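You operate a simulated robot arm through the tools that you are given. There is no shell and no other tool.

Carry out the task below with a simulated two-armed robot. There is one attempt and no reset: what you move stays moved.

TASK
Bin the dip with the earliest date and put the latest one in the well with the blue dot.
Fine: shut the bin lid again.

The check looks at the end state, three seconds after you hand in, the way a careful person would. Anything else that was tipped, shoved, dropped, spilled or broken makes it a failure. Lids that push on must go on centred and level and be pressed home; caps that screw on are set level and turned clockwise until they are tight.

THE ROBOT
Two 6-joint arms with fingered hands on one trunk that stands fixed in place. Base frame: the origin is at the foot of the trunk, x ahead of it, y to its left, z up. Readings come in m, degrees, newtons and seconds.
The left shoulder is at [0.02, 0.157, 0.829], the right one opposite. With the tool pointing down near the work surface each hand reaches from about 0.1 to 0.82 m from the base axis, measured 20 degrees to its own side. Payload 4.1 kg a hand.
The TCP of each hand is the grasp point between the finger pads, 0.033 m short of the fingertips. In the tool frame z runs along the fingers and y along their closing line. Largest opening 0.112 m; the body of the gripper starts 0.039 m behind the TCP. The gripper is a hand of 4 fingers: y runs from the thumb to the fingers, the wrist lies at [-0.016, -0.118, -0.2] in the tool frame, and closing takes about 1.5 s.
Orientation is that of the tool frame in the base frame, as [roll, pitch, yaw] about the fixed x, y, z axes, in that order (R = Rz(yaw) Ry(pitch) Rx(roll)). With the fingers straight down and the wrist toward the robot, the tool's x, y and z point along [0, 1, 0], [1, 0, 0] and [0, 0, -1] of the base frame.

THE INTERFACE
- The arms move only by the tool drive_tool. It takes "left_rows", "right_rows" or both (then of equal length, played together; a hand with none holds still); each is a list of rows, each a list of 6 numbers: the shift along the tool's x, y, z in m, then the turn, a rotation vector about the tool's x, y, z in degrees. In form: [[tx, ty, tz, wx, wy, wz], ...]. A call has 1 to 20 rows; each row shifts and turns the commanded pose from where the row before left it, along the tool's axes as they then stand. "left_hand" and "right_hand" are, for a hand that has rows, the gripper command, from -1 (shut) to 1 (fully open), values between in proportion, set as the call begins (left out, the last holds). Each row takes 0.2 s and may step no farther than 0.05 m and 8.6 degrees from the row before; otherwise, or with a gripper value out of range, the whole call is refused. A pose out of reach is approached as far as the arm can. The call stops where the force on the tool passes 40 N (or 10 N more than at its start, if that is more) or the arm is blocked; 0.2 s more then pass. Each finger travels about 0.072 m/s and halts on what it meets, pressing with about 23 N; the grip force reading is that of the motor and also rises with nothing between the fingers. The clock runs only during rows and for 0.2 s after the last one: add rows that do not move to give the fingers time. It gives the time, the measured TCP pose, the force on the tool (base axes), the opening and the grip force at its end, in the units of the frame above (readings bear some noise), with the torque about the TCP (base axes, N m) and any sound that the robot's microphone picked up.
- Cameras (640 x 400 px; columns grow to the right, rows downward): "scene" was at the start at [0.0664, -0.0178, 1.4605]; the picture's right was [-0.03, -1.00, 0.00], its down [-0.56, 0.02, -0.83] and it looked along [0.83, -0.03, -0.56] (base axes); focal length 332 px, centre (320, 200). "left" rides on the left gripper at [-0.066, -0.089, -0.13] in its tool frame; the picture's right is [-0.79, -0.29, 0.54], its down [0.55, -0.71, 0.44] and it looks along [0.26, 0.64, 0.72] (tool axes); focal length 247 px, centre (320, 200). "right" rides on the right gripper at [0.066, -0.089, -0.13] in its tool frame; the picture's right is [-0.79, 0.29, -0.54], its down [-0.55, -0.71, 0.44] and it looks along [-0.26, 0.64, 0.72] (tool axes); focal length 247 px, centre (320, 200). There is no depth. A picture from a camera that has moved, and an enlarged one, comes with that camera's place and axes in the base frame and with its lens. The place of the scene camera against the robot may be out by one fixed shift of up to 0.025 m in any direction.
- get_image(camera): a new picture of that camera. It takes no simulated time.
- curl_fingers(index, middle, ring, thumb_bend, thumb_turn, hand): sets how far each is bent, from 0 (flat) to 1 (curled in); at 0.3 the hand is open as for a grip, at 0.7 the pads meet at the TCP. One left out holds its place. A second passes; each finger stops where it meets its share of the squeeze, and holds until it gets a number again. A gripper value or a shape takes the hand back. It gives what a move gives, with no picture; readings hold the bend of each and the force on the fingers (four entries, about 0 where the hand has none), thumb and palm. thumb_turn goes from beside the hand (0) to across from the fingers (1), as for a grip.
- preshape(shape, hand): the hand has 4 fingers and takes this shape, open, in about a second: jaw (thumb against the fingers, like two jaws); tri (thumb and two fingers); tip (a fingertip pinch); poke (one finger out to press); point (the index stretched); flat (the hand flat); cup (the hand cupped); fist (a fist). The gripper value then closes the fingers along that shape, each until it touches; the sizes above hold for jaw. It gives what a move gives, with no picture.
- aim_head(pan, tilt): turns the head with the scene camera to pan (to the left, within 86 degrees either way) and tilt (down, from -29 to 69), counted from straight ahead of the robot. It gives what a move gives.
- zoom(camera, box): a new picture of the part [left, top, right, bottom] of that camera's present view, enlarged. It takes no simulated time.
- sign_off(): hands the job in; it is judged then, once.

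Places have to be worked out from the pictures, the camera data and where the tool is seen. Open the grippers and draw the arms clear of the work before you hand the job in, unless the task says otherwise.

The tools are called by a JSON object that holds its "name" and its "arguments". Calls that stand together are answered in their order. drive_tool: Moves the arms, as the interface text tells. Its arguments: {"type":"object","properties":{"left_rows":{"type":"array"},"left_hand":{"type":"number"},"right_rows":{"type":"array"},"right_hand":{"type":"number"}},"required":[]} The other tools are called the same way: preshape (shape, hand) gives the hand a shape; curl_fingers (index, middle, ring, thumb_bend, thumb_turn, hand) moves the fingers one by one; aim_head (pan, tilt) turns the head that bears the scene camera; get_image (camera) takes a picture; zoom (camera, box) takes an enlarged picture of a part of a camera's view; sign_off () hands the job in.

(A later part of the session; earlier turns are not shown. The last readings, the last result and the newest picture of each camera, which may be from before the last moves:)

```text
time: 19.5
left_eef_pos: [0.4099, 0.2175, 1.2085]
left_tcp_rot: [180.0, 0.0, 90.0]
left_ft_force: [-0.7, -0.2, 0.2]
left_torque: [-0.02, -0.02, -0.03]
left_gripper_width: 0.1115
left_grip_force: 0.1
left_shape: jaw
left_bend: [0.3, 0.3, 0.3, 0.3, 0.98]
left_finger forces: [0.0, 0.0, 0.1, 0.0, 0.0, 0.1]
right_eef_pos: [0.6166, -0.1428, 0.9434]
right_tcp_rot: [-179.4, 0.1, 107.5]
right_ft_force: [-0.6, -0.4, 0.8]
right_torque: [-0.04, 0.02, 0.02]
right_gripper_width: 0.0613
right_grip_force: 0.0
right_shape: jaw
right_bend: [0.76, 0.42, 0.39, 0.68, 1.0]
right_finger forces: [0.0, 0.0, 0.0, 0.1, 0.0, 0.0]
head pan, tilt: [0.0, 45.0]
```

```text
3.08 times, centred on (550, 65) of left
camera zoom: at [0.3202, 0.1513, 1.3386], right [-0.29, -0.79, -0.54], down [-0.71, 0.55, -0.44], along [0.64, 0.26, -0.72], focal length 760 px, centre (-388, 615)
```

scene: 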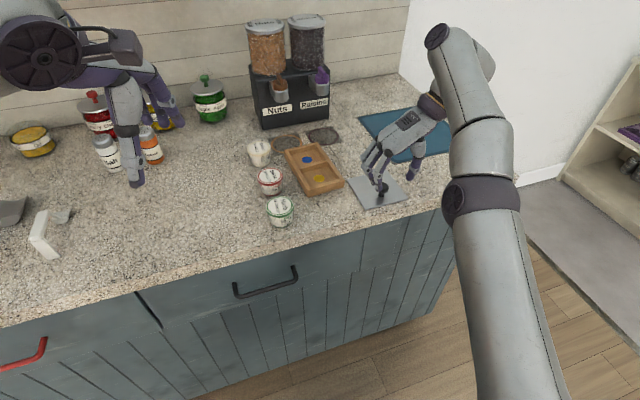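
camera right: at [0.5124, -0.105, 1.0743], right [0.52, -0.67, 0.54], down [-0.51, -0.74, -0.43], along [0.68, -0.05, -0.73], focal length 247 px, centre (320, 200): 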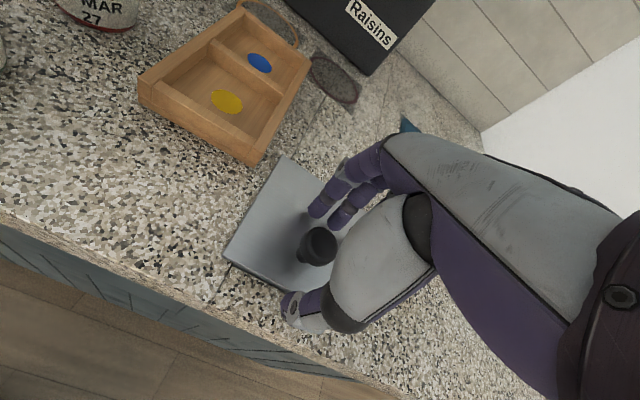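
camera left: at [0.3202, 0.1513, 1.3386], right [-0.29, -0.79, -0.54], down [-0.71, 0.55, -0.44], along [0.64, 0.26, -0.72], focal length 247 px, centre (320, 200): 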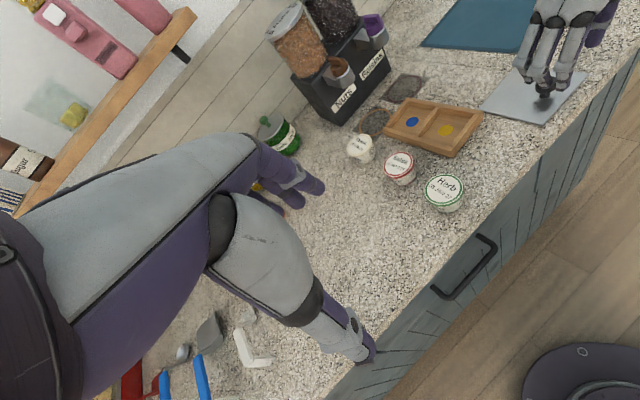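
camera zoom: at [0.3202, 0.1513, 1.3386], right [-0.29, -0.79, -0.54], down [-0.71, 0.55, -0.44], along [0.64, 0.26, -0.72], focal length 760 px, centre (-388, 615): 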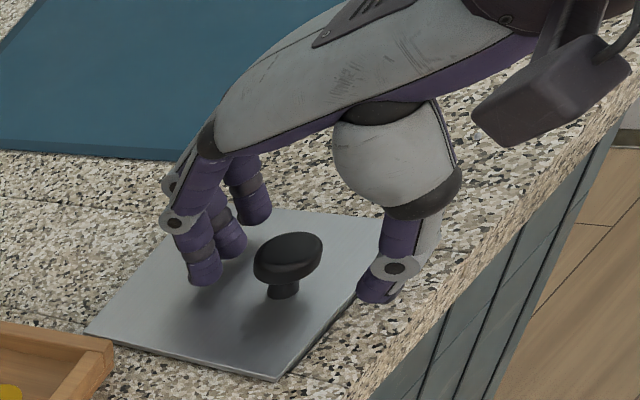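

The knob is between the thumb in front and the fingers behind. I'll close, then slide back 3 cm and check.

{"name": "drive_tool", "arguments": {"right_rows": [[0, 0, 0, 0, 0, 0], [0, 0, 0, 0, 0, 0], [0, 0, 0, 0, 0, 0], [0, 0, 0, 0, 0, 0], [0, 0, 0, 0, 0, 0], [0, 0, 0, 0, 0, 0]], "right_hand": -1}}

{"name": "drive_tool", "arguments": {"right_rows": [[0, 0.01, 0.0005, 0, 0, 0], [0, 0.01, 0, 0, 0, 0], [0, 0.01, 0, 0, 0, 0]]}}

{"name": "zoom", "arguments": {"camera": "left", "box": [480, 0, 620, 130]}}

{"name": "zoom", "arguments": {"camera": "scene", "box": [340, 130, 440, 220]}}

```text
time: 20.9
left_eef_pos: [0.4087, 0.2173, 1.2083]
left_tcp_rot: [179.9, 0.0, 90.0]
left_ft_force: [-0.5, 0.6, -0.4]
left_torque: [-0.01, -0.01, -0.01]
left_gripper_width: 0.1116
left_grip_force: 0.0
left_shape: jaw
left_bend: [0.3, 0.3, 0.3, 0.3, 0.98]
left_finger forces: [0.1, 0.1, 0.0, 0.0, 0.0, 0.0]
right_eef_pos: [0.6167, -0.1421, 0.9431]
right_tcp_rot: [-179.3, 0.1, 107.6]
right_ft_force: [-0.8, 0.7, -6.4]
right_torque: [0.03, -0.03, 0.04]
right_gripper_width: 0.0132
right_grip_force: 22.9
right_shape: jaw
right_bend: [0.74, 0.65, 0.69, 0.74, 1.0]
right_finger forces: [12.0, 6.3, 0.1, 0.0, 19.5, 0.0]
head pan, tilt: [0.0, 45.0]
```

```text
time: 21.7
left_eef_pos: [0.4097, 0.2164, 1.2082]
left_tcp_rot: [-179.9, 0.0, 90.0]
left_ft_force: [0.3, 0.0, -0.3]
left_torque: [-0.03, -0.02, 0.03]
left_gripper_width: 0.1117
left_grip_force: 0.1
left_shape: jaw
left_bend: [0.3, 0.3, 0.3, 0.3, 0.98]
left_finger forces: [0.0, 0.0, 0.1, 0.0, 0.1, 0.1]
right_eef_pos: [0.6446, -0.1316, 0.9436]
right_tcp_rot: [-179.4, 0.1, 107.6]
right_ft_force: [-1.1, 2.2, -5.1]
right_torque: [0.05, 0.01, 0.05]
right_gripper_width: 0.0131
right_grip_force: 23.4
right_shape: jaw
right_bend: [0.74, 0.65, 0.69, 0.74, 1.0]
right_finger forces: [12.8, 6.5, 0.0, 0.1, 19.3, 0.1]
head pan, tilt: [0.0, 45.0]
```

```text
3.08 times, centred on (550, 65) of left
camera zoom: at [0.3202, 0.1514, 1.3386], right [-0.29, -0.79, -0.54], down [-0.71, 0.55, -0.44], along [0.64, 0.26, -0.72], focal length 760 px, centre (-388, 615)
```

zoom: 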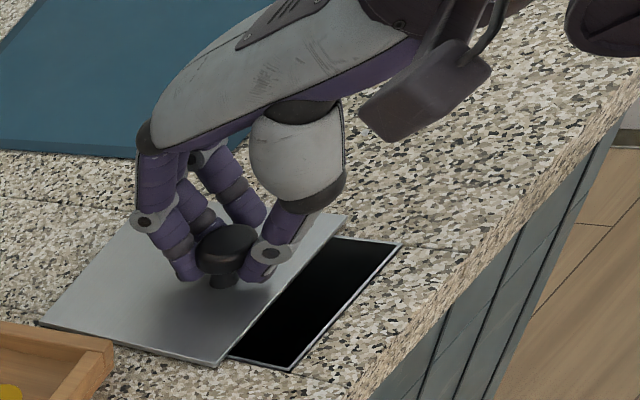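

```text
4.44 times, centred on (390, 175) of scene
camera zoom: at [0.0593, -0.0149, 1.4444], right [0.0, -1.0, 0.0], down [-0.71, 0.0, -0.71], along [0.71, 0.0, -0.71], focal length 1474 px, centre (9, 311)
```

zoom: 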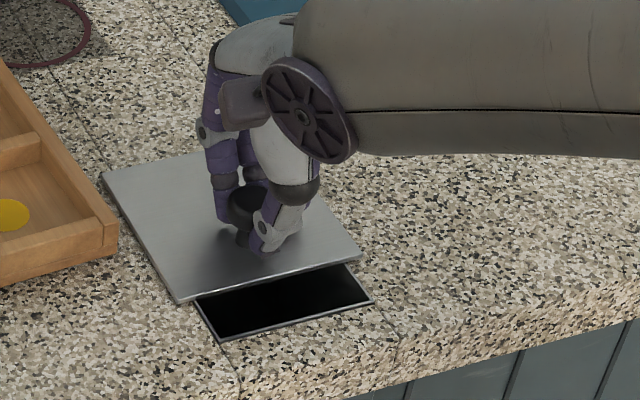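

The lid slides on rails and the hole is showing. I'll keep sliding it back.

{"name": "drive_tool", "arguments": {"right_rows": [[0, 0.012, 0, 0, 0, 0], [0, 0.012, 0, 0, 0, 0], [0, 0.012, 0, 0, 0, 0], [0, 0.012, 0, 0, 0, 0], [0, 0.012, 0, 0, 0, 0], [0, 0, 0, 0, 0, 0]]}}

{"name": "zoom", "arguments": {"camera": "left", "box": [460, 0, 620, 130]}}

{"name": "zoom", "arguments": {"camera": "scene", "box": [330, 120, 440, 220]}}

```text
time: 23.1
left_eef_pos: [0.4087, 0.2171, 1.2092]
left_tcp_rot: [180.0, 0.0, 90.0]
left_ft_force: [0.7, -0.3, 0.1]
left_torque: [0.02, -0.02, 0.0]
left_gripper_width: 0.1116
left_grip_force: 0.0
left_shape: jaw
left_bend: [0.3, 0.3, 0.3, 0.3, 0.98]
left_finger forces: [0.0, 0.0, 0.0, 0.1, 0.0, 0.1]
right_eef_pos: [0.7017, -0.1136, 0.9429]
right_tcp_rot: [-179.3, 0.2, 107.7]
right_ft_force: [-9.4, 7.8, -1.2]
right_torque: [0.18, 0.2, 0.06]
right_gripper_width: 0.0127
right_grip_force: 22.8
right_shape: jaw
right_bend: [0.74, 0.66, 0.69, 0.74, 1.0]
right_finger forces: [13.9, 4.2, 0.0, 0.1, 21.8, 0.0]
head pan, tilt: [0.0, 45.0]
```

```text
3.08 times, centred on (540, 65) of left
camera zoom: at [0.32, 0.1516, 1.3387], right [-0.29, -0.79, -0.54], down [-0.71, 0.55, -0.44], along [0.64, 0.26, -0.72], focal length 760 px, centre (-357, 615)
```

zoom: 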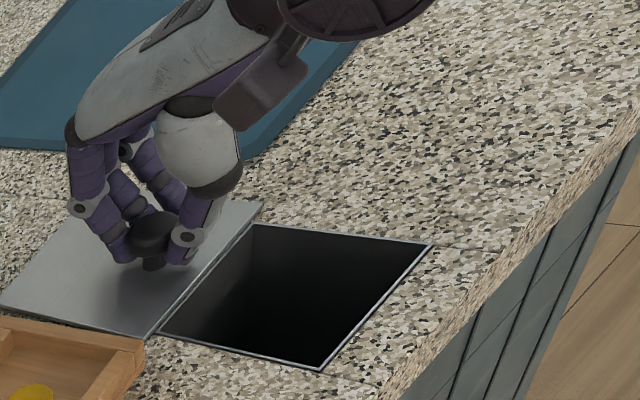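

```text
4.00 times, centred on (385, 170) of scene
camera zoom: at [0.0591, -0.0146, 1.4444], right [0.0, -1.0, 0.0], down [-0.71, 0.0, -0.71], along [0.71, 0.0, -0.71], focal length 1327 px, centre (60, 320)
```

zoom: 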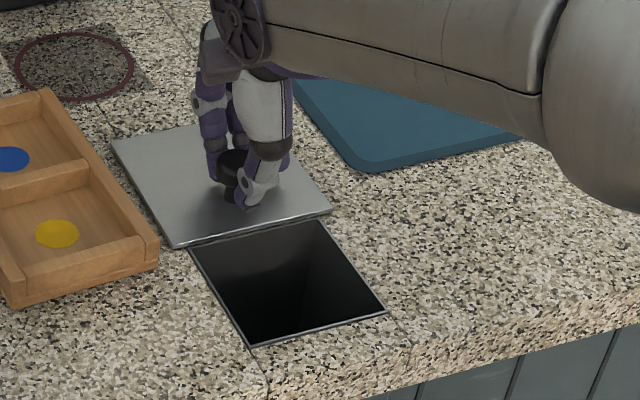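

The lid is fully back and the hole is open. I'll release the knob, lift the right hand and draw it off to the right.

{"name": "drive_tool", "arguments": {"right_rows": [[0, -0.002, 0, 0, 0, 0], [0, 0, 0, 0, 0, 0], [0, 0, 0, 0, 0, 0], [0, 0, 0, 0, 0, 0], [0, 0, 0, 0, 0, 0], [0, 0, -0.02, 0, 0, 0], [0, 0, -0.04, 0, 0, 0], [0, 0, -0.04, 0, 0, 0], [0, 0, -0.04, 0, 0, 0], [-0.03, -0.04, 0, 0, 0, 0], [-0.03, -0.04, 0, 0, 0, 0], [-0.03, -0.04, 0, 0, 0, 0], [-0.03, -0.04, 0, 0, 0, 0], [-0.03, -0.04, 0, 0, 0, 0], [-0.02, -0.04, 0, 0, 0, 0], [-0.02, -0.04, 0, 0, 0, 0], [0, 0, 0, 0, 0, 0]], "right_hand": 0.1}}

{"name": "get_image", "arguments": {"camera": "scene"}}

{"name": "zoom", "arguments": {"camera": "scene", "box": [235, 120, 415, 240]}}

```text
time: 26.7
left_eef_pos: [0.4101, 0.2161, 1.2089]
left_tcp_rot: [-180.0, 0.0, 90.0]
left_ft_force: [1.5, -0.8, 0.2]
left_torque: [0.01, 0.06, -0.02]
left_gripper_width: 0.1117
left_grip_force: 0.1
left_shape: jaw
left_bend: [0.3, 0.3, 0.3, 0.3, 0.98]
left_finger forces: [0.0, 0.0, 0.0, 0.0, 0.0, 0.0]
right_eef_pos: [0.4931, -0.3796, 1.0854]
right_tcp_rot: [-179.4, 0.1, 107.5]
right_ft_force: [-0.6, 0.2, 0.1]
right_torque: [0.01, 0.02, -0.03]
right_gripper_width: 0.0615
right_grip_force: 0.1
right_shape: jaw
right_bend: [0.76, 0.42, 0.39, 0.68, 1.0]
right_finger forces: [0.1, 0.0, 0.0, 0.1, 0.0, 0.0]
head pan, tilt: [0.0, 45.0]
```

```text
taken
```

scene: 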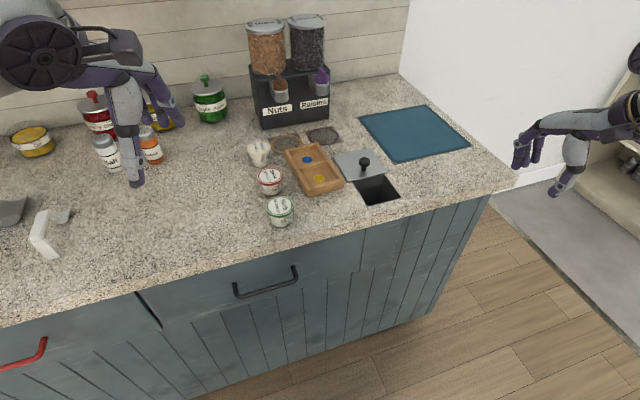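

```text
3.33 times, centred on (325, 180) of scene
camera zoom: at [0.0594, -0.0148, 1.4444], right [0.0, -1.0, 0.0], down [-0.71, 0.0, -0.71], along [0.71, 0.0, -0.71], focal length 1106 px, centre (303, 267)
```

zoom: 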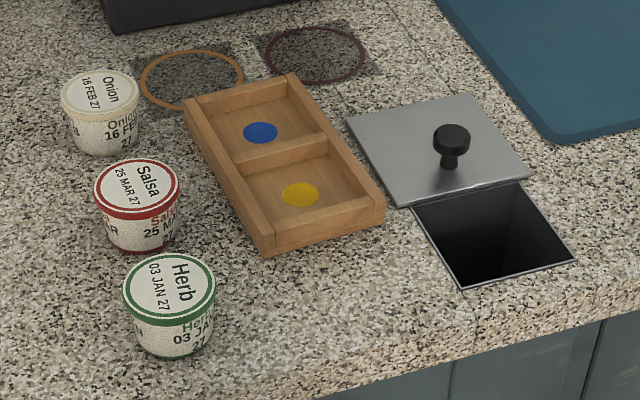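

The bin is open. I'll now bring the left hand above Herb, near (0.534, 0.085), and turn it so the fingers close left-to-right and keep clear of Salsa.

{"name": "drive_tool", "arguments": {"left_rows": [[-0.0264, 0.0248, 0.024, 0, 0, 0], [-0.0264, 0.0248, 0.024, 0, 0, 0], [-0.0264, 0.0248, 0.024, 0, 0, 0], [-0.0264, 0.0248, 0.024, 0, 0, 0], [-0.0264, 0.0248, 0.024, 0, 0, 0], [0, 0, 0, 0, 0, 7.96], [0, 0, 0, 0, 0, 7.96], [0, 0, 0, 0, 0, 7.96], [0, 0, 0, 0, 0, 7.96], [0, 0, 0, 0, 0, 7.96], [0, 0, 0, 0, 0, 7.96], [0, 0, 0, 0, 0, 7.96], [0, 0, 0, 0, 0, 7.96], [0, 0, 0, 0, 0, 7.96], [0, 0, 0, 0, 0, 0]]}}

{"name": "get_image", "arguments": {"camera": "scene"}}

{"name": "get_image", "arguments": {"camera": "left"}}

{"name": "get_image", "arguments": {"camera": "right"}}

```text
time: 29.9
left_eef_pos: [0.5333, 0.0849, 1.0885]
left_tcp_rot: [-179.9, 0.0, 18.2]
left_ft_force: [-1.0, -0.3, -0.3]
left_torque: [-0.03, 0.02, 0.01]
left_gripper_width: 0.1116
left_grip_force: 0.2
left_shape: jaw
left_bend: [0.3, 0.3, 0.3, 0.3, 0.98]
left_finger forces: [0.1, 0.1, 0.2, 0.0, 0.1, 0.0]
right_eef_pos: [0.4918, -0.3804, 1.0856]
right_tcp_rot: [-179.4, 0.1, 107.6]
right_ft_force: [-0.6, 0.0, -0.1]
right_torque: [0.01, -0.03, 0.01]
right_gripper_width: 0.0612
right_grip_force: 0.3
right_shape: jaw
right_bend: [0.76, 0.42, 0.39, 0.68, 1.0]
right_finger forces: [0.0, 0.0, 0.0, 0.0, 0.1, 0.1]
head pan, tilt: [0.0, 45.0]
```

```text
taken
```

scene: 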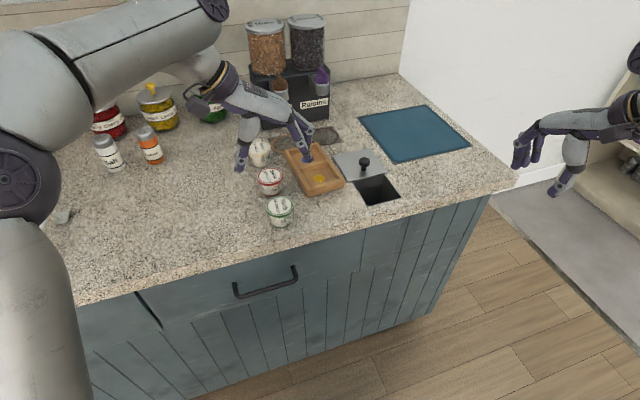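

```text
taken
camera left: at [0.4428, 0.1488, 1.2185], right [-0.84, 0.02, -0.54], down [0.3, 0.85, -0.44], along [0.45, -0.53, -0.72], focal length 247 px, centre (320, 200)
```

left: 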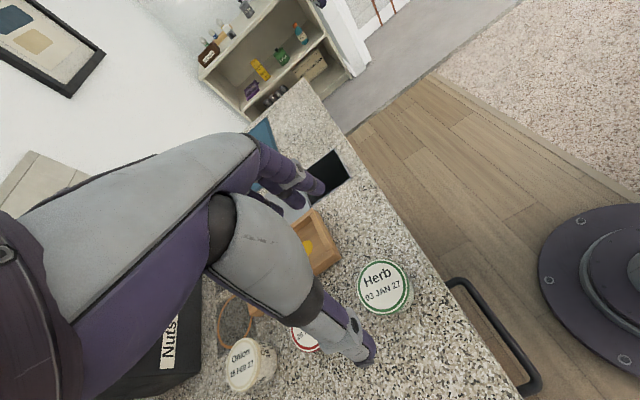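

```text
taken
camera right: at [0.3888, -0.3429, 1.2168], right [0.52, -0.67, 0.54], down [-0.51, -0.74, -0.43], along [0.68, -0.05, -0.73], focal length 247 px, centre (320, 200)
```

right: 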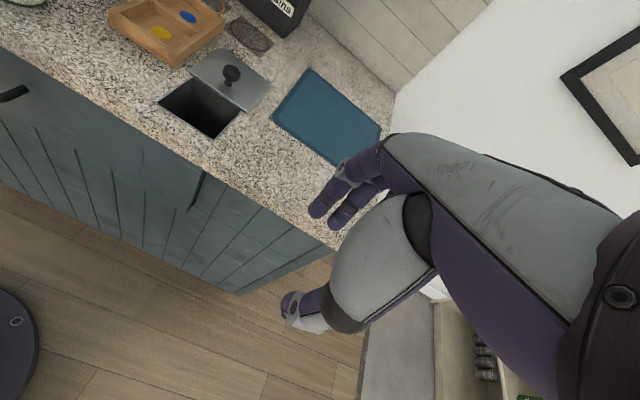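

The left camera puts Herb's lid at (0.535, 0.087), directly under the TCP. I'll descend part way and check.

{"name": "drive_tool", "arguments": {"left_rows": [[0, 0, 0.035, 0, 0, 0], [0, 0, 0.035, 0, 0, 0], [0, 0, 0.025, 0, 0, 0], [0, 0, 0, 0, 0, 0]]}}

{"name": "zoom", "arguments": {"camera": "scene", "box": [220, 130, 340, 240]}}

{"name": "zoom", "arguments": {"camera": "left", "box": [240, 150, 480, 380]}}

```text
time: 30.9
left_eef_pos: [0.5342, 0.0854, 0.993]
left_tcp_rot: [180.0, 0.0, 18.3]
left_ft_force: [-0.2, -0.3, -0.2]
left_torque: [0.01, 0.0, 0.01]
left_gripper_width: 0.1117
left_grip_force: 0.0
left_shape: jaw
left_bend: [0.3, 0.3, 0.3, 0.3, 0.98]
left_finger forces: [0.0, 0.1, 0.1, 0.0, 0.0, 0.0]
right_eef_pos: [0.492, -0.3811, 1.0855]
right_tcp_rot: [-179.3, 0.2, 107.6]
right_ft_force: [0.1, -1.1, -0.5]
right_torque: [0.03, 0.05, 0.02]
right_gripper_width: 0.0613
right_grip_force: 0.0
right_shape: jaw
right_bend: [0.76, 0.42, 0.39, 0.68, 1.0]
right_finger forces: [0.0, 0.0, 0.1, 0.0, 0.0, 0.0]
head pan, tilt: [0.0, 45.0]
```

```text
3.64 times, centred on (280, 185) of scene
camera zoom: at [0.0593, -0.0149, 1.4444], right [0.0, -1.0, 0.0], down [-0.71, 0.0, -0.71], along [0.71, 0.0, -0.71], focal length 1206 px, centre (466, 254)
```

zoom: 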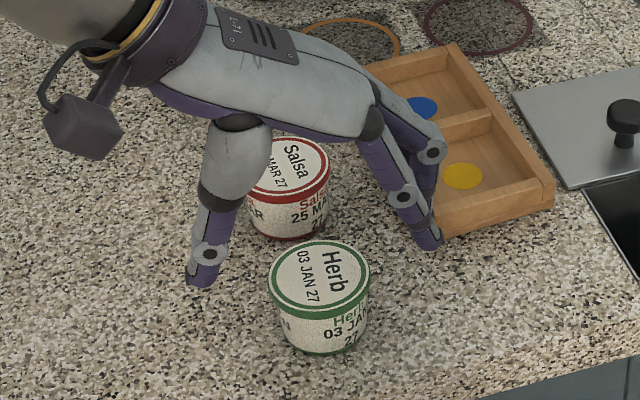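

```text
1.74 times, centred on (360, 265) of left
camera zoom: at [0.4431, 0.1486, 1.1232], right [-0.84, 0.02, -0.54], down [0.3, 0.85, -0.44], along [0.45, -0.53, -0.72], focal length 430 px, centre (250, 87)
```

zoom: 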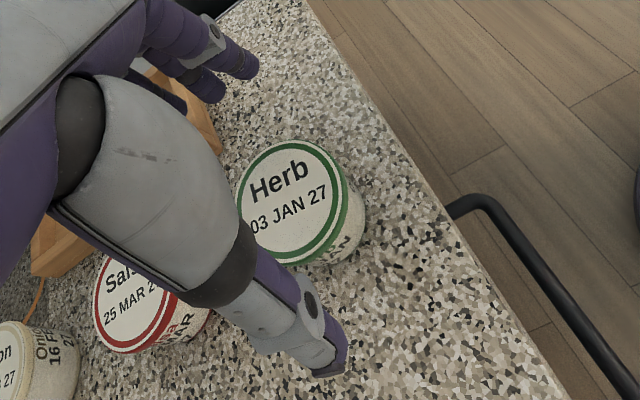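

The cup is centred between the fingers. I'll narrow the opening to about 0.085 m to stay clear of the tray and lower to z 0.951.

{"name": "drive_tool", "arguments": {"left_rows": [[0, 0, 0, 0, 0, 0], [0, 0, 0, 0, 0, 0], [0, 0, 0.014, 0, 0, 0], [0, 0, 0.014, 0, 0, 0], [0, 0, 0.014, 0, 0, 0], [0, 0, 0, 0, 0, 0]], "left_hand": 0.5}}

{"name": "zoom", "arguments": {"camera": "scene", "box": [220, 130, 340, 240]}}

{"name": "zoom", "arguments": {"camera": "left", "box": [240, 150, 480, 380]}}

```text
time: 32.3
left_eef_pos: [0.5333, 0.0834, 0.952]
left_tcp_rot: [-180.0, 0.0, 18.3]
left_ft_force: [0.9, -1.1, -0.4]
left_torque: [0.02, 0.01, 0.02]
left_gripper_width: 0.0843
left_grip_force: 0.1
left_shape: jaw
left_bend: [0.26, 0.35, 0.32, 0.55, 0.99]
left_finger forces: [0.0, 0.0, 0.1, 0.0, 0.0, 0.0]
right_eef_pos: [0.4921, -0.3799, 1.0878]
right_tcp_rot: [-179.4, 0.2, 107.6]
right_ft_force: [0.2, 0.3, 1.0]
right_torque: [-0.03, -0.01, 0.0]
right_gripper_width: 0.0615
right_grip_force: 0.0
right_shape: jaw
right_bend: [0.76, 0.42, 0.39, 0.68, 1.0]
right_finger forces: [0.0, 0.0, 0.0, 0.0, 0.1, 0.0]
head pan, tilt: [0.0, 45.0]
```

```text
3.64 times, centred on (280, 185) of scene
camera zoom: at [0.0593, -0.0149, 1.4444], right [0.0, -1.0, 0.0], down [-0.71, 0.0, -0.71], along [0.71, 0.0, -0.71], focal length 1206 px, centre (466, 254)
```

zoom: 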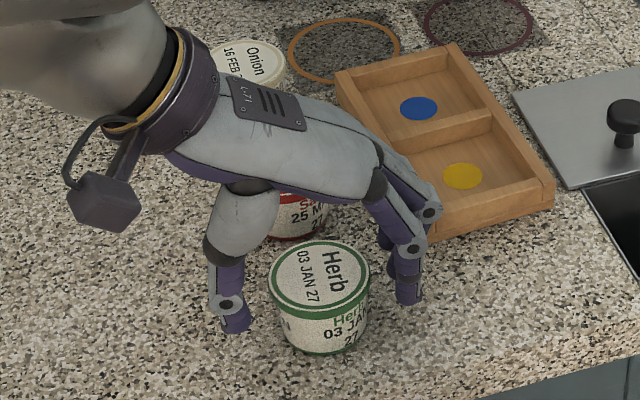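

```text
1.74 times, centred on (360, 265) of left
camera zoom: at [0.4428, 0.1486, 1.0819], right [-0.84, 0.02, -0.54], down [0.3, 0.85, -0.44], along [0.45, -0.53, -0.72], focal length 430 px, centre (250, 87)
```

zoom: 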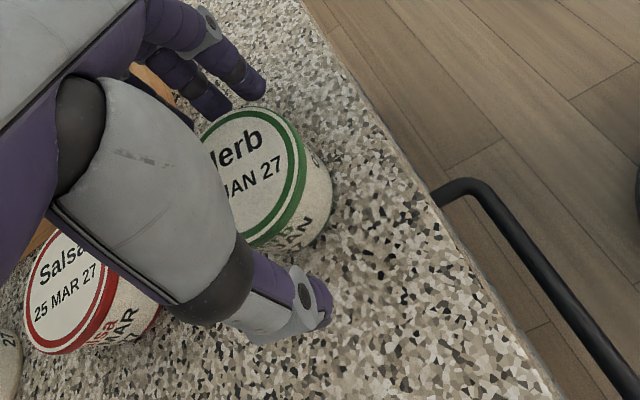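

Thumb and index straddle Herb's middle, with the tips about 2 cm below the rim. Closing.

{"name": "drive_tool", "arguments": {"left_rows": [[0, 0, 0, 0, 0, 0], [0, 0, 0, 0, 0, 0], [0, 0, 0, 0, 0, 0], [0, 0, 0, 0, 0, 0], [0, 0, 0, 0, 0, 0], [0, 0, 0, 0, 0, 0]], "left_hand": -1}}

{"name": "zoom", "arguments": {"camera": "scene", "box": [220, 130, 340, 240]}}

{"name": "zoom", "arguments": {"camera": "left", "box": [240, 150, 480, 380]}}

```text
time: 33.7
left_eef_pos: [0.5342, 0.0838, 0.9521]
left_tcp_rot: [180.0, 0.0, 18.2]
left_ft_force: [-0.7, -0.1, -0.1]
left_torque: [0.0, 0.02, -0.02]
left_gripper_width: 0.0488
left_grip_force: 23.1
left_shape: jaw
left_bend: [0.76, 0.46, 0.5, 0.72, 1.0]
left_finger forces: [11.9, 7.9, 0.0, 0.1, 19.6, 0.0]
right_eef_pos: [0.4931, -0.3809, 1.0857]
right_tcp_rot: [-179.4, 0.1, 107.7]
right_ft_force: [-0.3, -0.1, 0.0]
right_torque: [-0.02, 0.04, -0.05]
right_gripper_width: 0.0613
right_grip_force: 0.0
right_shape: jaw
right_bend: [0.76, 0.42, 0.39, 0.68, 1.0]
right_finger forces: [0.0, 0.0, 0.1, 0.0, 0.0, 0.0]
head pan, tilt: [0.0, 45.0]
```

```text
3.64 times, centred on (280, 185) of scene
camera zoom: at [0.0593, -0.0149, 1.4444], right [0.0, -1.0, 0.0], down [-0.71, 0.0, -0.71], along [0.71, 0.0, -0.71], focal length 1206 px, centre (466, 254)
```

zoom: 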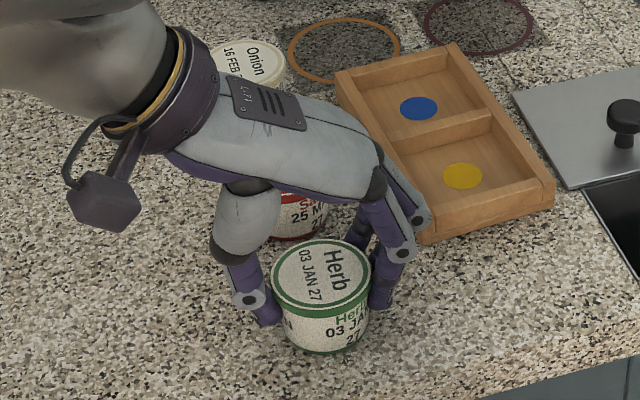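

```text
1.74 times, centred on (360, 265) of left
camera zoom: at [0.4429, 0.1486, 1.0821], right [-0.84, 0.02, -0.54], down [0.3, 0.85, -0.44], along [0.45, -0.53, -0.72], focal length 430 px, centre (250, 87)
```

zoom: 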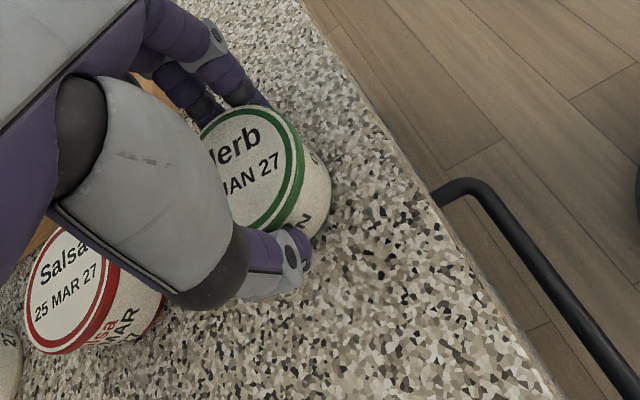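

Grip forces look good at a width of 0.049 m. Lifting Herb 5 cm to check the hold.

{"name": "drive_tool", "arguments": {"left_rows": [[0, 0, -0.015, 0, 0, 0], [0, 0, -0.015, 0, 0, 0], [0, 0, -0.02, 0, 0, 0], [0, 0, -0.02, 0, 0, 0], [0, 0, 0, 0, 0, 0]]}}

{"name": "get_image", "arguments": {"camera": "scene"}}

{"name": "zoom", "arguments": {"camera": "scene", "box": [210, 100, 330, 220]}}

{"name": "get_image", "arguments": {"camera": "left"}}

```text
time: 34.9
left_eef_pos: [0.5339, 0.0845, 1.0217]
left_tcp_rot: [-179.9, 0.0, 18.3]
left_ft_force: [-0.3, -0.4, -2.5]
left_torque: [-0.02, 0.02, -0.01]
left_gripper_width: 0.0487
left_grip_force: 23.1
left_shape: jaw
left_bend: [0.76, 0.46, 0.5, 0.72, 1.0]
left_finger forces: [11.9, 8.0, 0.1, 0.0, 19.7, 0.0]
right_eef_pos: [0.4921, -0.3796, 1.0867]
right_tcp_rot: [-179.4, 0.1, 107.6]
right_ft_force: [-0.1, -0.1, -0.7]
right_torque: [-0.01, -0.01, -0.01]
right_gripper_width: 0.0611
right_grip_force: 0.0
right_shape: jaw
right_bend: [0.76, 0.42, 0.39, 0.68, 1.0]
right_finger forces: [0.0, 0.0, 0.0, 0.0, 0.0, 0.0]
head pan, tilt: [0.0, 45.0]
```

```text
taken
```

scene: 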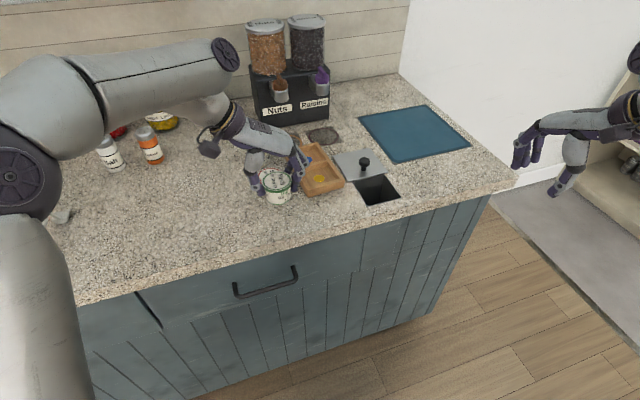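

```text
3.33 times, centred on (270, 160) of scene
camera zoom: at [0.0594, -0.0149, 1.4444], right [0.0, -1.0, 0.0], down [-0.71, 0.0, -0.71], along [0.71, 0.0, -0.71], focal length 1106 px, centre (487, 333)
```

zoom: 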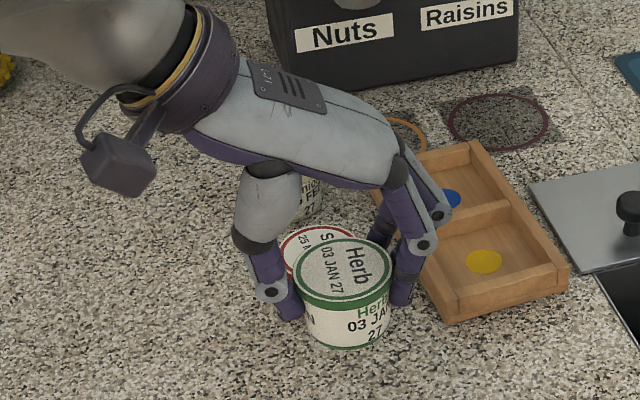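

```text
taken
camera left: at [0.4421, 0.1492, 1.1521], right [-0.84, 0.02, -0.54], down [0.3, 0.85, -0.44], along [0.45, -0.53, -0.72], focal length 247 px, centre (320, 200)
```

left: 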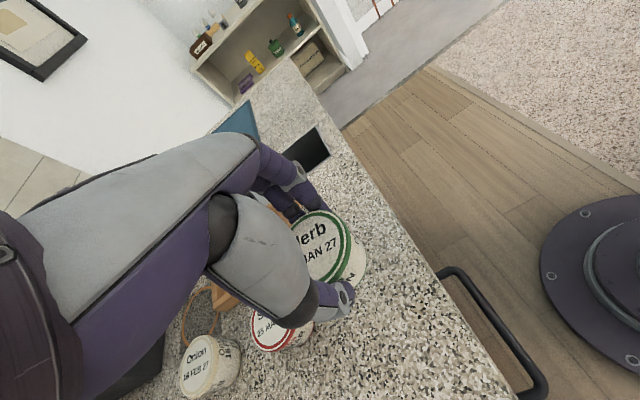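

Herb is held level, and the hole centre works out to about (0.632, -0.136). I'll carry it over the tray at this height to above the bin.

{"name": "drive_tool", "arguments": {"left_rows": [[0.0037, 0.0402, 0, 0, 0, 0], [0.0037, 0.0402, 0, 0, 0, 0], [0.0037, 0.0402, 0, 0, 0, 0], [0.0037, 0.0402, 0, 0, 0, 0], [0.0037, 0.0402, 0, 0, 0, 0], [0.0037, 0.0402, 0, 0, 0, 0], [0, 0, 0, 0, 0, 0]]}}

{"name": "zoom", "arguments": {"camera": "scene", "box": [280, 80, 440, 220]}}

{"name": "get_image", "arguments": {"camera": "right"}}

{"name": "get_image", "arguments": {"camera": "left"}}

```text
time: 36.5
left_eef_pos: [0.6148, -0.127, 1.0133]
left_tcp_rot: [180.0, 0.1, 18.3]
left_ft_force: [-0.4, 0.7, -1.5]
left_torque: [-0.01, -0.01, 0.01]
left_gripper_width: 0.0486
left_grip_force: 23.2
left_shape: jaw
left_bend: [0.76, 0.46, 0.5, 0.72, 1.0]
left_finger forces: [12.0, 8.1, 0.0, 0.0, 19.8, 0.0]
left hand out of reach, approached as far as the arm can: row 6
right_eef_pos: [0.4932, -0.3794, 1.0868]
right_tcp_rot: [-179.4, 0.1, 107.6]
right_ft_force: [-0.1, -0.2, 0.4]
right_torque: [0.01, 0.0, 0.0]
right_gripper_width: 0.0613
right_grip_force: 0.1
right_shape: jaw
right_bend: [0.76, 0.42, 0.39, 0.68, 1.0]
right_finger forces: [0.1, 0.0, 0.0, 0.1, 0.0, 0.0]
head pan, tilt: [0.0, 45.0]
```

```text
2.86 times, centred on (360, 150) of scene
camera zoom: at [0.0594, -0.0149, 1.4444], right [0.0, -1.0, 0.0], down [-0.71, 0.0, -0.71], along [0.71, 0.0, -0.71], focal length 948 px, centre (206, 343)
```

zoom: 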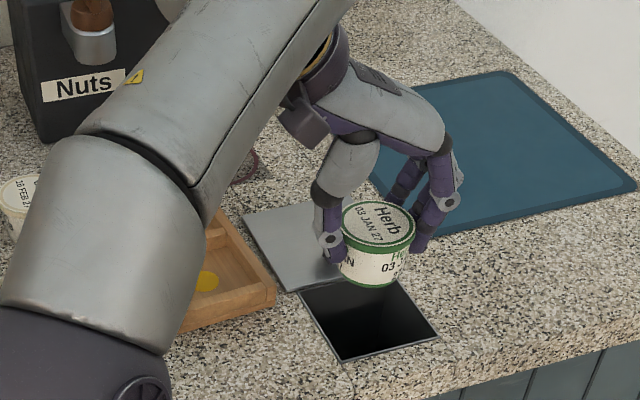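

```text
taken
camera right: at [0.3889, -0.3429, 1.2167], right [0.52, -0.67, 0.54], down [-0.51, -0.74, -0.43], along [0.68, -0.05, -0.73], focal length 247 px, centre (320, 200)
```

right: 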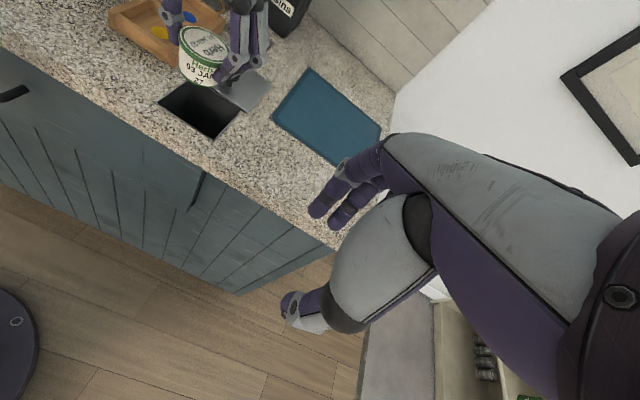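

```text
taken
camera left: at [0.5245, -0.0639, 1.1438], right [-0.84, 0.02, -0.54], down [0.3, 0.85, -0.44], along [0.45, -0.53, -0.72], focal length 247 px, centre (320, 200)
```

left: 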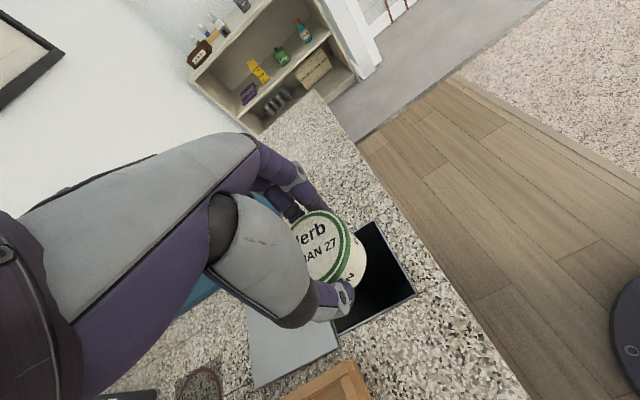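

It's just inside the reach limit here, and going lower relaxes it. I'll go down 3 cm and read the position.

{"name": "drive_tool", "arguments": {"left_rows": [[0, 0, 0.015, 0, 0, 0], [0, 0, 0.015, 0, 0, 0], [0, 0, 0, 0, 0, 0]]}}

{"name": "zoom", "arguments": {"camera": "scene", "box": [280, 80, 440, 220]}}

```text
time: 37.3
left_eef_pos: [0.6159, -0.1284, 0.9848]
left_tcp_rot: [-180.0, 0.0, 18.3]
left_ft_force: [-0.2, 1.2, -1.9]
left_torque: [0.04, 0.0, -0.01]
left_gripper_width: 0.0485
left_grip_force: 23.3
left_shape: jaw
left_bend: [0.76, 0.46, 0.5, 0.72, 1.0]
left_finger forces: [12.1, 8.1, 0.0, 0.1, 19.7, 0.0]
right_eef_pos: [0.4922, -0.3799, 1.0867]
right_tcp_rot: [-179.4, 0.2, 107.6]
right_ft_force: [0.6, 0.5, 0.6]
right_torque: [0.01, -0.01, 0.01]
right_gripper_width: 0.0612
right_grip_force: 0.2
right_shape: jaw
right_bend: [0.76, 0.42, 0.39, 0.68, 1.0]
right_finger forces: [0.0, 0.0, 0.0, 0.0, 0.1, 0.0]
head pan, tilt: [0.0, 45.0]
```

```text
2.86 times, centred on (360, 150) of scene
camera zoom: at [0.0593, -0.0149, 1.4444], right [0.0, -1.0, 0.0], down [-0.71, 0.0, -0.71], along [0.71, 0.0, -0.71], focal length 948 px, centre (206, 343)
```

zoom: 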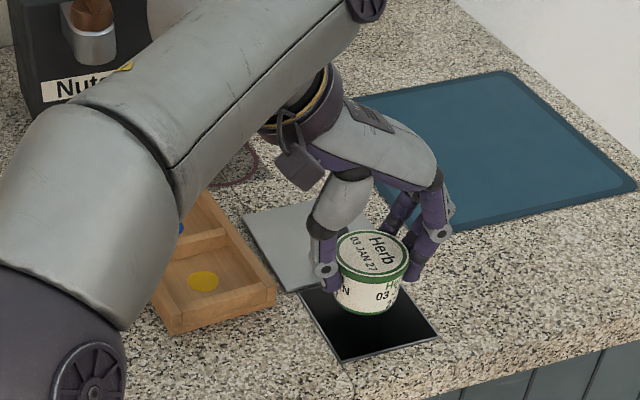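

The hand is at (0.616, -0.128). I'll shift to the hole centre and lower until Herb's base is at the opening.

{"name": "drive_tool", "arguments": {"left_rows": [[0.011, 0.0135, 0, 0, 0, 0], [0, 0, 0.012, 0, 0, 0], [0, 0, 0.012, 0, 0, 0], [0, 0, 0, 0, 0, 0]]}}

{"name": "zoom", "arguments": {"camera": "scene", "box": [280, 80, 440, 220]}}

{"name": "zoom", "arguments": {"camera": "left", "box": [200, 150, 480, 390]}}

{"name": "zoom", "arguments": {"camera": "right", "box": [120, 0, 320, 160]}}

```text
time: 38.3
left_eef_pos: [0.6249, -0.1333, 0.9579]
left_tcp_rot: [180.0, 0.0, 18.2]
left_ft_force: [-0.8, 0.4, -0.8]
left_torque: [0.01, -0.03, 0.01]
left_gripper_width: 0.0484
left_grip_force: 23.1
left_shape: jaw
left_bend: [0.76, 0.46, 0.5, 0.72, 1.0]
left_finger forces: [12.1, 8.1, 0.1, 0.0, 19.6, 0.0]
left hand out of reach, approached as far as the arm can: row 1
right_eef_pos: [0.4932, -0.3811, 1.086]
right_tcp_rot: [-179.4, 0.0, 107.6]
right_ft_force: [0.3, 0.0, 0.1]
right_torque: [-0.01, -0.02, 0.0]
right_gripper_width: 0.0613
right_grip_force: 0.1
right_shape: jaw
right_bend: [0.76, 0.42, 0.39, 0.68, 1.0]
right_finger forces: [0.0, 0.0, 0.0, 0.1, 0.1, 0.1]
head pan, tilt: [0.0, 45.0]
```

```text
2.86 times, centred on (360, 150) of scene
camera zoom: at [0.0593, -0.0149, 1.4444], right [0.0, -1.0, 0.0], down [-0.71, 0.0, -0.71], along [0.71, 0.0, -0.71], focal length 948 px, centre (206, 343)
```

zoom: 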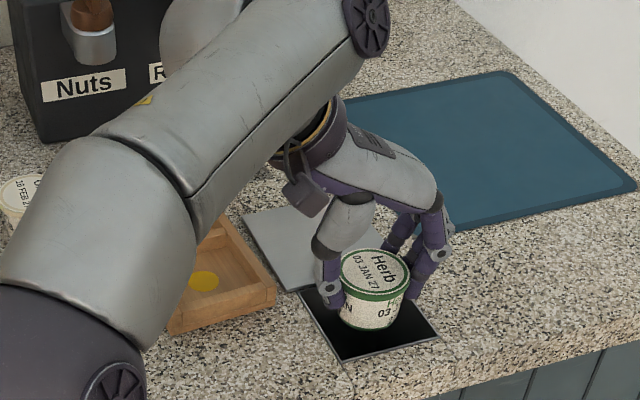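

```text
1.67 times, centred on (340, 270) of left
camera zoom: at [0.5334, -0.0693, 1.0879], right [-0.84, 0.02, -0.54], down [0.3, 0.85, -0.44], along [0.45, -0.53, -0.72], focal length 412 px, centre (287, 83)
```

zoom: 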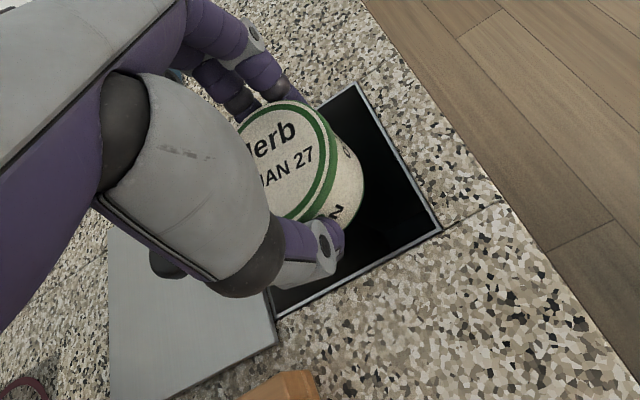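

```text
2.50 times, centred on (220, 80) of right
camera zoom: at [0.3889, -0.3429, 1.2168], right [0.52, -0.67, 0.54], down [-0.51, -0.74, -0.43], along [0.68, -0.05, -0.73], focal length 617 px, centre (570, 500)
```

zoom: 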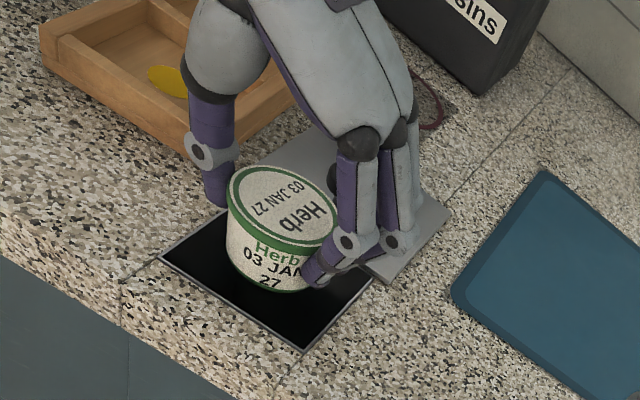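

Herb is inside the hole outline with clearance all round. I'll lower a little more and release it.

{"name": "drive_tool", "arguments": {"left_rows": [[0.003, 0.001, 0.006, 0, 0, 0], [0.002, 0.001, 0.006, 0, 0, 0], [0, 0, 0, 0, 0, 0]]}}

{"name": "drive_tool", "arguments": {"left_rows": [[0, 0, 0, 0, 0, 0], [0, 0, 0, 0, 0, 0], [0, 0, 0, 0, 0, 0], [0, 0, 0, 0, 0, 0], [0, 0, 0, 0, 0, 0]], "left_hand": 0.5}}

{"name": "zoom", "arguments": {"camera": "scene", "box": [280, 80, 440, 220]}}

{"name": "zoom", "arguments": {"camera": "right", "box": [120, 0, 320, 160]}}

```text
time: 39.1
left_eef_pos: [0.6307, -0.134, 0.9461]
left_tcp_rot: [-180.0, 0.0, 18.3]
left_ft_force: [0.8, 0.7, -1.5]
left_torque: [0.01, -0.03, 0.0]
left_gripper_width: 0.0484
left_grip_force: 23.1
left_shape: jaw
left_bend: [0.76, 0.46, 0.5, 0.72, 1.0]
left_finger forces: [12.1, 8.1, 0.1, 0.0, 19.5, 0.0]
right_eef_pos: [0.4931, -0.3794, 1.0859]
right_tcp_rot: [-179.4, 0.1, 107.6]
right_ft_force: [-0.1, -0.1, 0.1]
right_torque: [0.02, 0.0, -0.01]
right_gripper_width: 0.0613
right_grip_force: 0.2
right_shape: jaw
right_bend: [0.76, 0.42, 0.39, 0.68, 1.0]
right_finger forces: [0.0, 0.0, 0.1, 0.0, 0.1, 0.1]
head pan, tilt: [0.0, 45.0]
```

```text
time: 40.3
left_eef_pos: [0.6298, -0.134, 0.9461]
left_tcp_rot: [-179.9, 0.1, 18.3]
left_ft_force: [0.6, -0.7, 0.1]
left_torque: [0.02, 0.0, 0.01]
left_gripper_width: 0.0837
left_grip_force: 0.0
left_shape: jaw
left_bend: [0.26, 0.35, 0.33, 0.56, 0.99]
left_finger forces: [0.0, 0.0, 0.0, 0.0, 0.0, 0.1]
right_eef_pos: [0.4925, -0.3814, 1.0851]
right_tcp_rot: [-179.4, 0.1, 107.6]
right_ft_force: [0.2, 0.4, 0.4]
right_torque: [0.01, -0.02, 0.03]
right_gripper_width: 0.0611
right_grip_force: 0.1
right_shape: jaw
right_bend: [0.76, 0.42, 0.39, 0.68, 1.0]
right_finger forces: [0.0, 0.1, 0.0, 0.0, 0.1, 0.0]
head pan, tilt: [0.0, 45.0]
```

```text
2.86 times, centred on (360, 150) of scene
camera zoom: at [0.0593, -0.0149, 1.4444], right [0.0, -1.0, 0.0], down [-0.71, 0.0, -0.71], along [0.71, 0.0, -0.71], focal length 948 px, centre (206, 343)
```

zoom: 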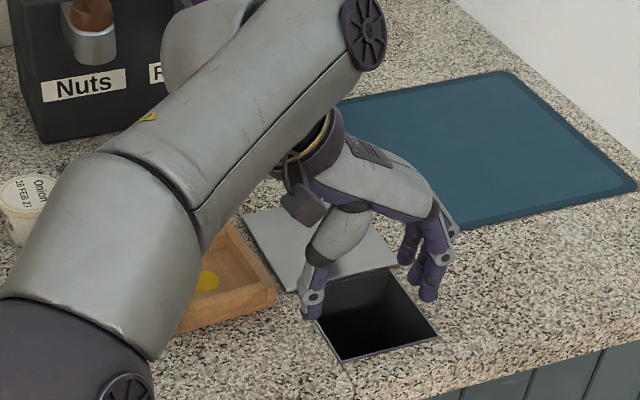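

```text
2.50 times, centred on (220, 80) of right
camera zoom: at [0.3888, -0.3429, 1.2168], right [0.52, -0.67, 0.54], down [-0.51, -0.74, -0.43], along [0.68, -0.05, -0.73], focal length 617 px, centre (570, 500)
```

zoom: 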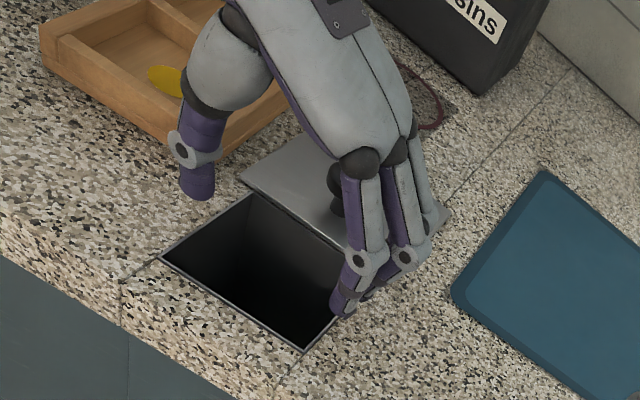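

Herb dropped into the bin. I'll raise the left hand and carry it back over the tray to above Salsa, near (0.633, 0.117).

{"name": "drive_tool", "arguments": {"left_rows": [[0, 0, -0.03, 0, 0, 0], [0, -0.01, -0.03, 0, 0, 0], [0, -0.02, -0.01, 0, 0, 0], [0.0163, -0.0415, 0, 0, 0, 0], [0.0163, -0.0415, 0, 0, 0, 0], [0.0163, -0.0415, 0, 0, 0, 0], [0.0163, -0.0415, 0, 0, 0, 0], [0.0163, -0.0415, 0, 0, 0, 0], [0, 0, 0, 0, 0, 0]]}}

{"name": "get_image", "arguments": {"camera": "scene"}}

{"name": "get_image", "arguments": {"camera": "left"}}

{"name": "zoom", "arguments": {"camera": "right", "box": [40, 0, 280, 160]}}

```text
time: 42.3
left_eef_pos: [0.6271, 0.1207, 1.0132]
left_tcp_rot: [-180.0, -0.1, 18.3]
left_ft_force: [0.6, -0.7, 0.3]
left_torque: [0.01, -0.03, -0.05]
left_gripper_width: 0.0836
left_grip_force: 0.1
left_shape: jaw
left_bend: [0.26, 0.35, 0.33, 0.56, 0.99]
left_finger forces: [0.0, 0.0, 0.0, 0.0, 0.0, 0.1]
left hand out of reach, approached as far as the arm can: row 2
right_eef_pos: [0.4919, -0.3797, 1.0865]
right_tcp_rot: [-179.4, 0.1, 107.7]
right_ft_force: [0.0, -0.1, -0.6]
right_torque: [0.03, 0.0, -0.04]
right_gripper_width: 0.0611
right_grip_force: 0.1
right_shape: jaw
right_bend: [0.76, 0.42, 0.39, 0.68, 1.0]
right_finger forces: [0.1, 0.0, 0.0, 0.0, 0.1, 0.1]
head pan, tilt: [0.0, 45.0]
```

```text
taken
```

scene: 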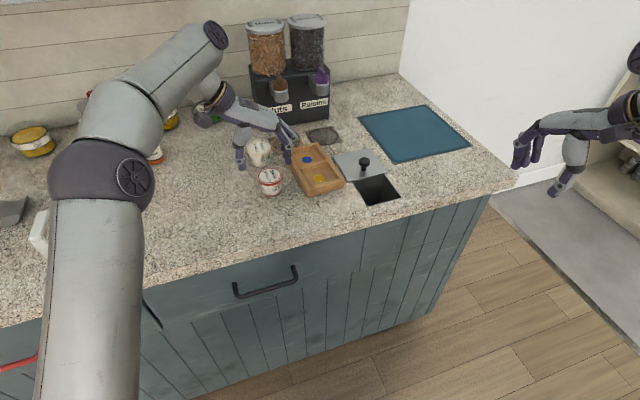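

```text
taken
camera left: at [0.5352, 0.1847, 1.1428], right [-0.84, 0.02, -0.54], down [0.3, 0.85, -0.44], along [0.45, -0.53, -0.72], focal length 247 px, centre (320, 200)
```

left: 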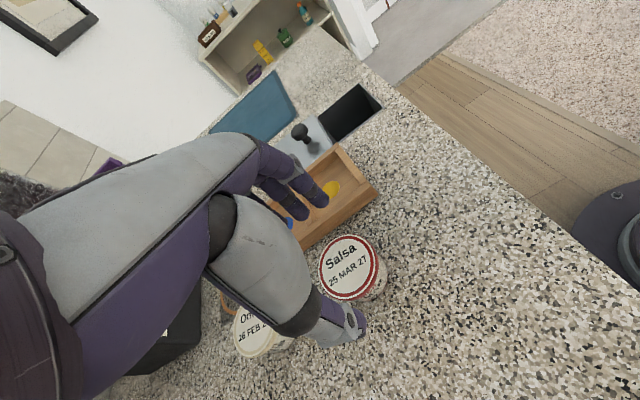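

```text
2.50 times, centred on (160, 80) of right
camera zoom: at [0.3888, -0.343, 1.2167], right [0.52, -0.67, 0.54], down [-0.51, -0.74, -0.43], along [0.68, -0.05, -0.73], focal length 617 px, centre (720, 500)
```

zoom: 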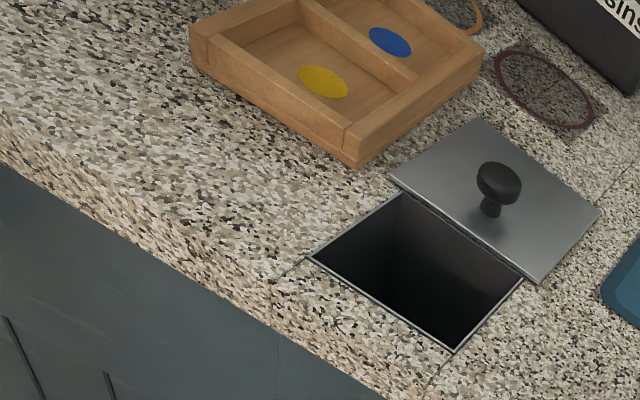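

The lid stayed open. The left camera puts Salsa at (0.634, 0.1175), so I'll centre over it and lower to about z 0.955, keeping the tips only 1.6 cm below the rim so they clear the tray walls later.

{"name": "drive_tool", "arguments": {"left_rows": [[0.0055, 0.0055, 0, 0, 0, 0], [0, 0, 0.02, 0, 0, 0], [0, 0, 0.02, 0, 0, 0], [0, 0, 0, 0, 0, 0]]}}

{"name": "zoom", "arguments": {"camera": "left", "box": [240, 150, 480, 380]}}

{"name": "zoom", "arguments": {"camera": "scene", "box": [210, 100, 350, 220]}}

```text
time: 43.3
left_eef_pos: [0.6321, 0.1159, 0.9723]
left_tcp_rot: [-180.0, 0.0, 18.3]
left_ft_force: [0.0, -0.4, -0.5]
left_torque: [-0.04, 0.0, 0.0]
left_gripper_width: 0.0838
left_grip_force: 0.1
left_shape: jaw
left_bend: [0.26, 0.35, 0.33, 0.56, 0.99]
left_finger forces: [0.1, 0.0, 0.1, 0.1, 0.0, 0.0]
right_eef_pos: [0.4923, -0.3803, 1.0868]
right_tcp_rot: [-179.4, 0.0, 107.5]
right_ft_force: [-0.1, -1.2, -0.9]
right_torque: [0.02, 0.02, 0.06]
right_gripper_width: 0.0611
right_grip_force: 0.0
right_shape: jaw
right_bend: [0.76, 0.42, 0.39, 0.68, 1.0]
right_finger forces: [0.0, 0.1, 0.1, 0.1, 0.0, 0.0]
head pan, tilt: [0.0, 45.0]
```

```text
1.74 times, centred on (360, 265) of left
camera zoom: at [0.5423, 0.1809, 1.1031], right [-0.84, 0.02, -0.54], down [0.3, 0.85, -0.44], along [0.45, -0.53, -0.72], focal length 430 px, centre (250, 87)
```

zoom: 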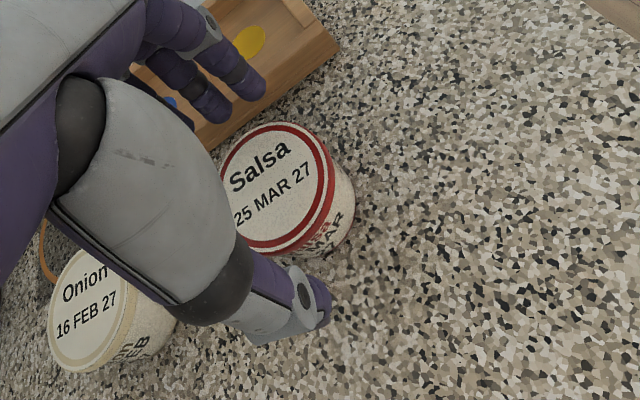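

```text
3.33 times, centred on (280, 160) of scene
camera zoom: at [0.0593, -0.0149, 1.4444], right [0.0, -1.0, 0.0], down [-0.71, 0.0, -0.71], along [0.71, 0.0, -0.71], focal length 1106 px, centre (453, 333)
```

zoom: 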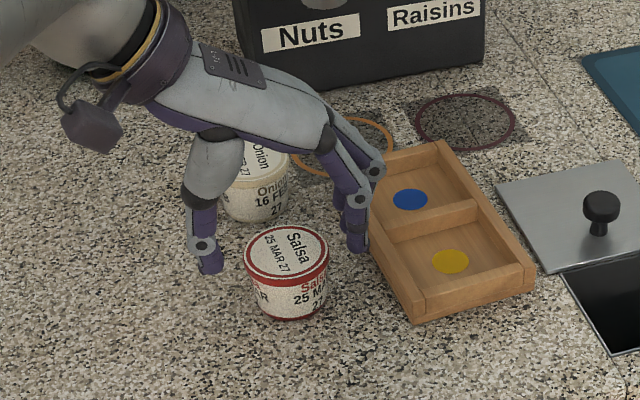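

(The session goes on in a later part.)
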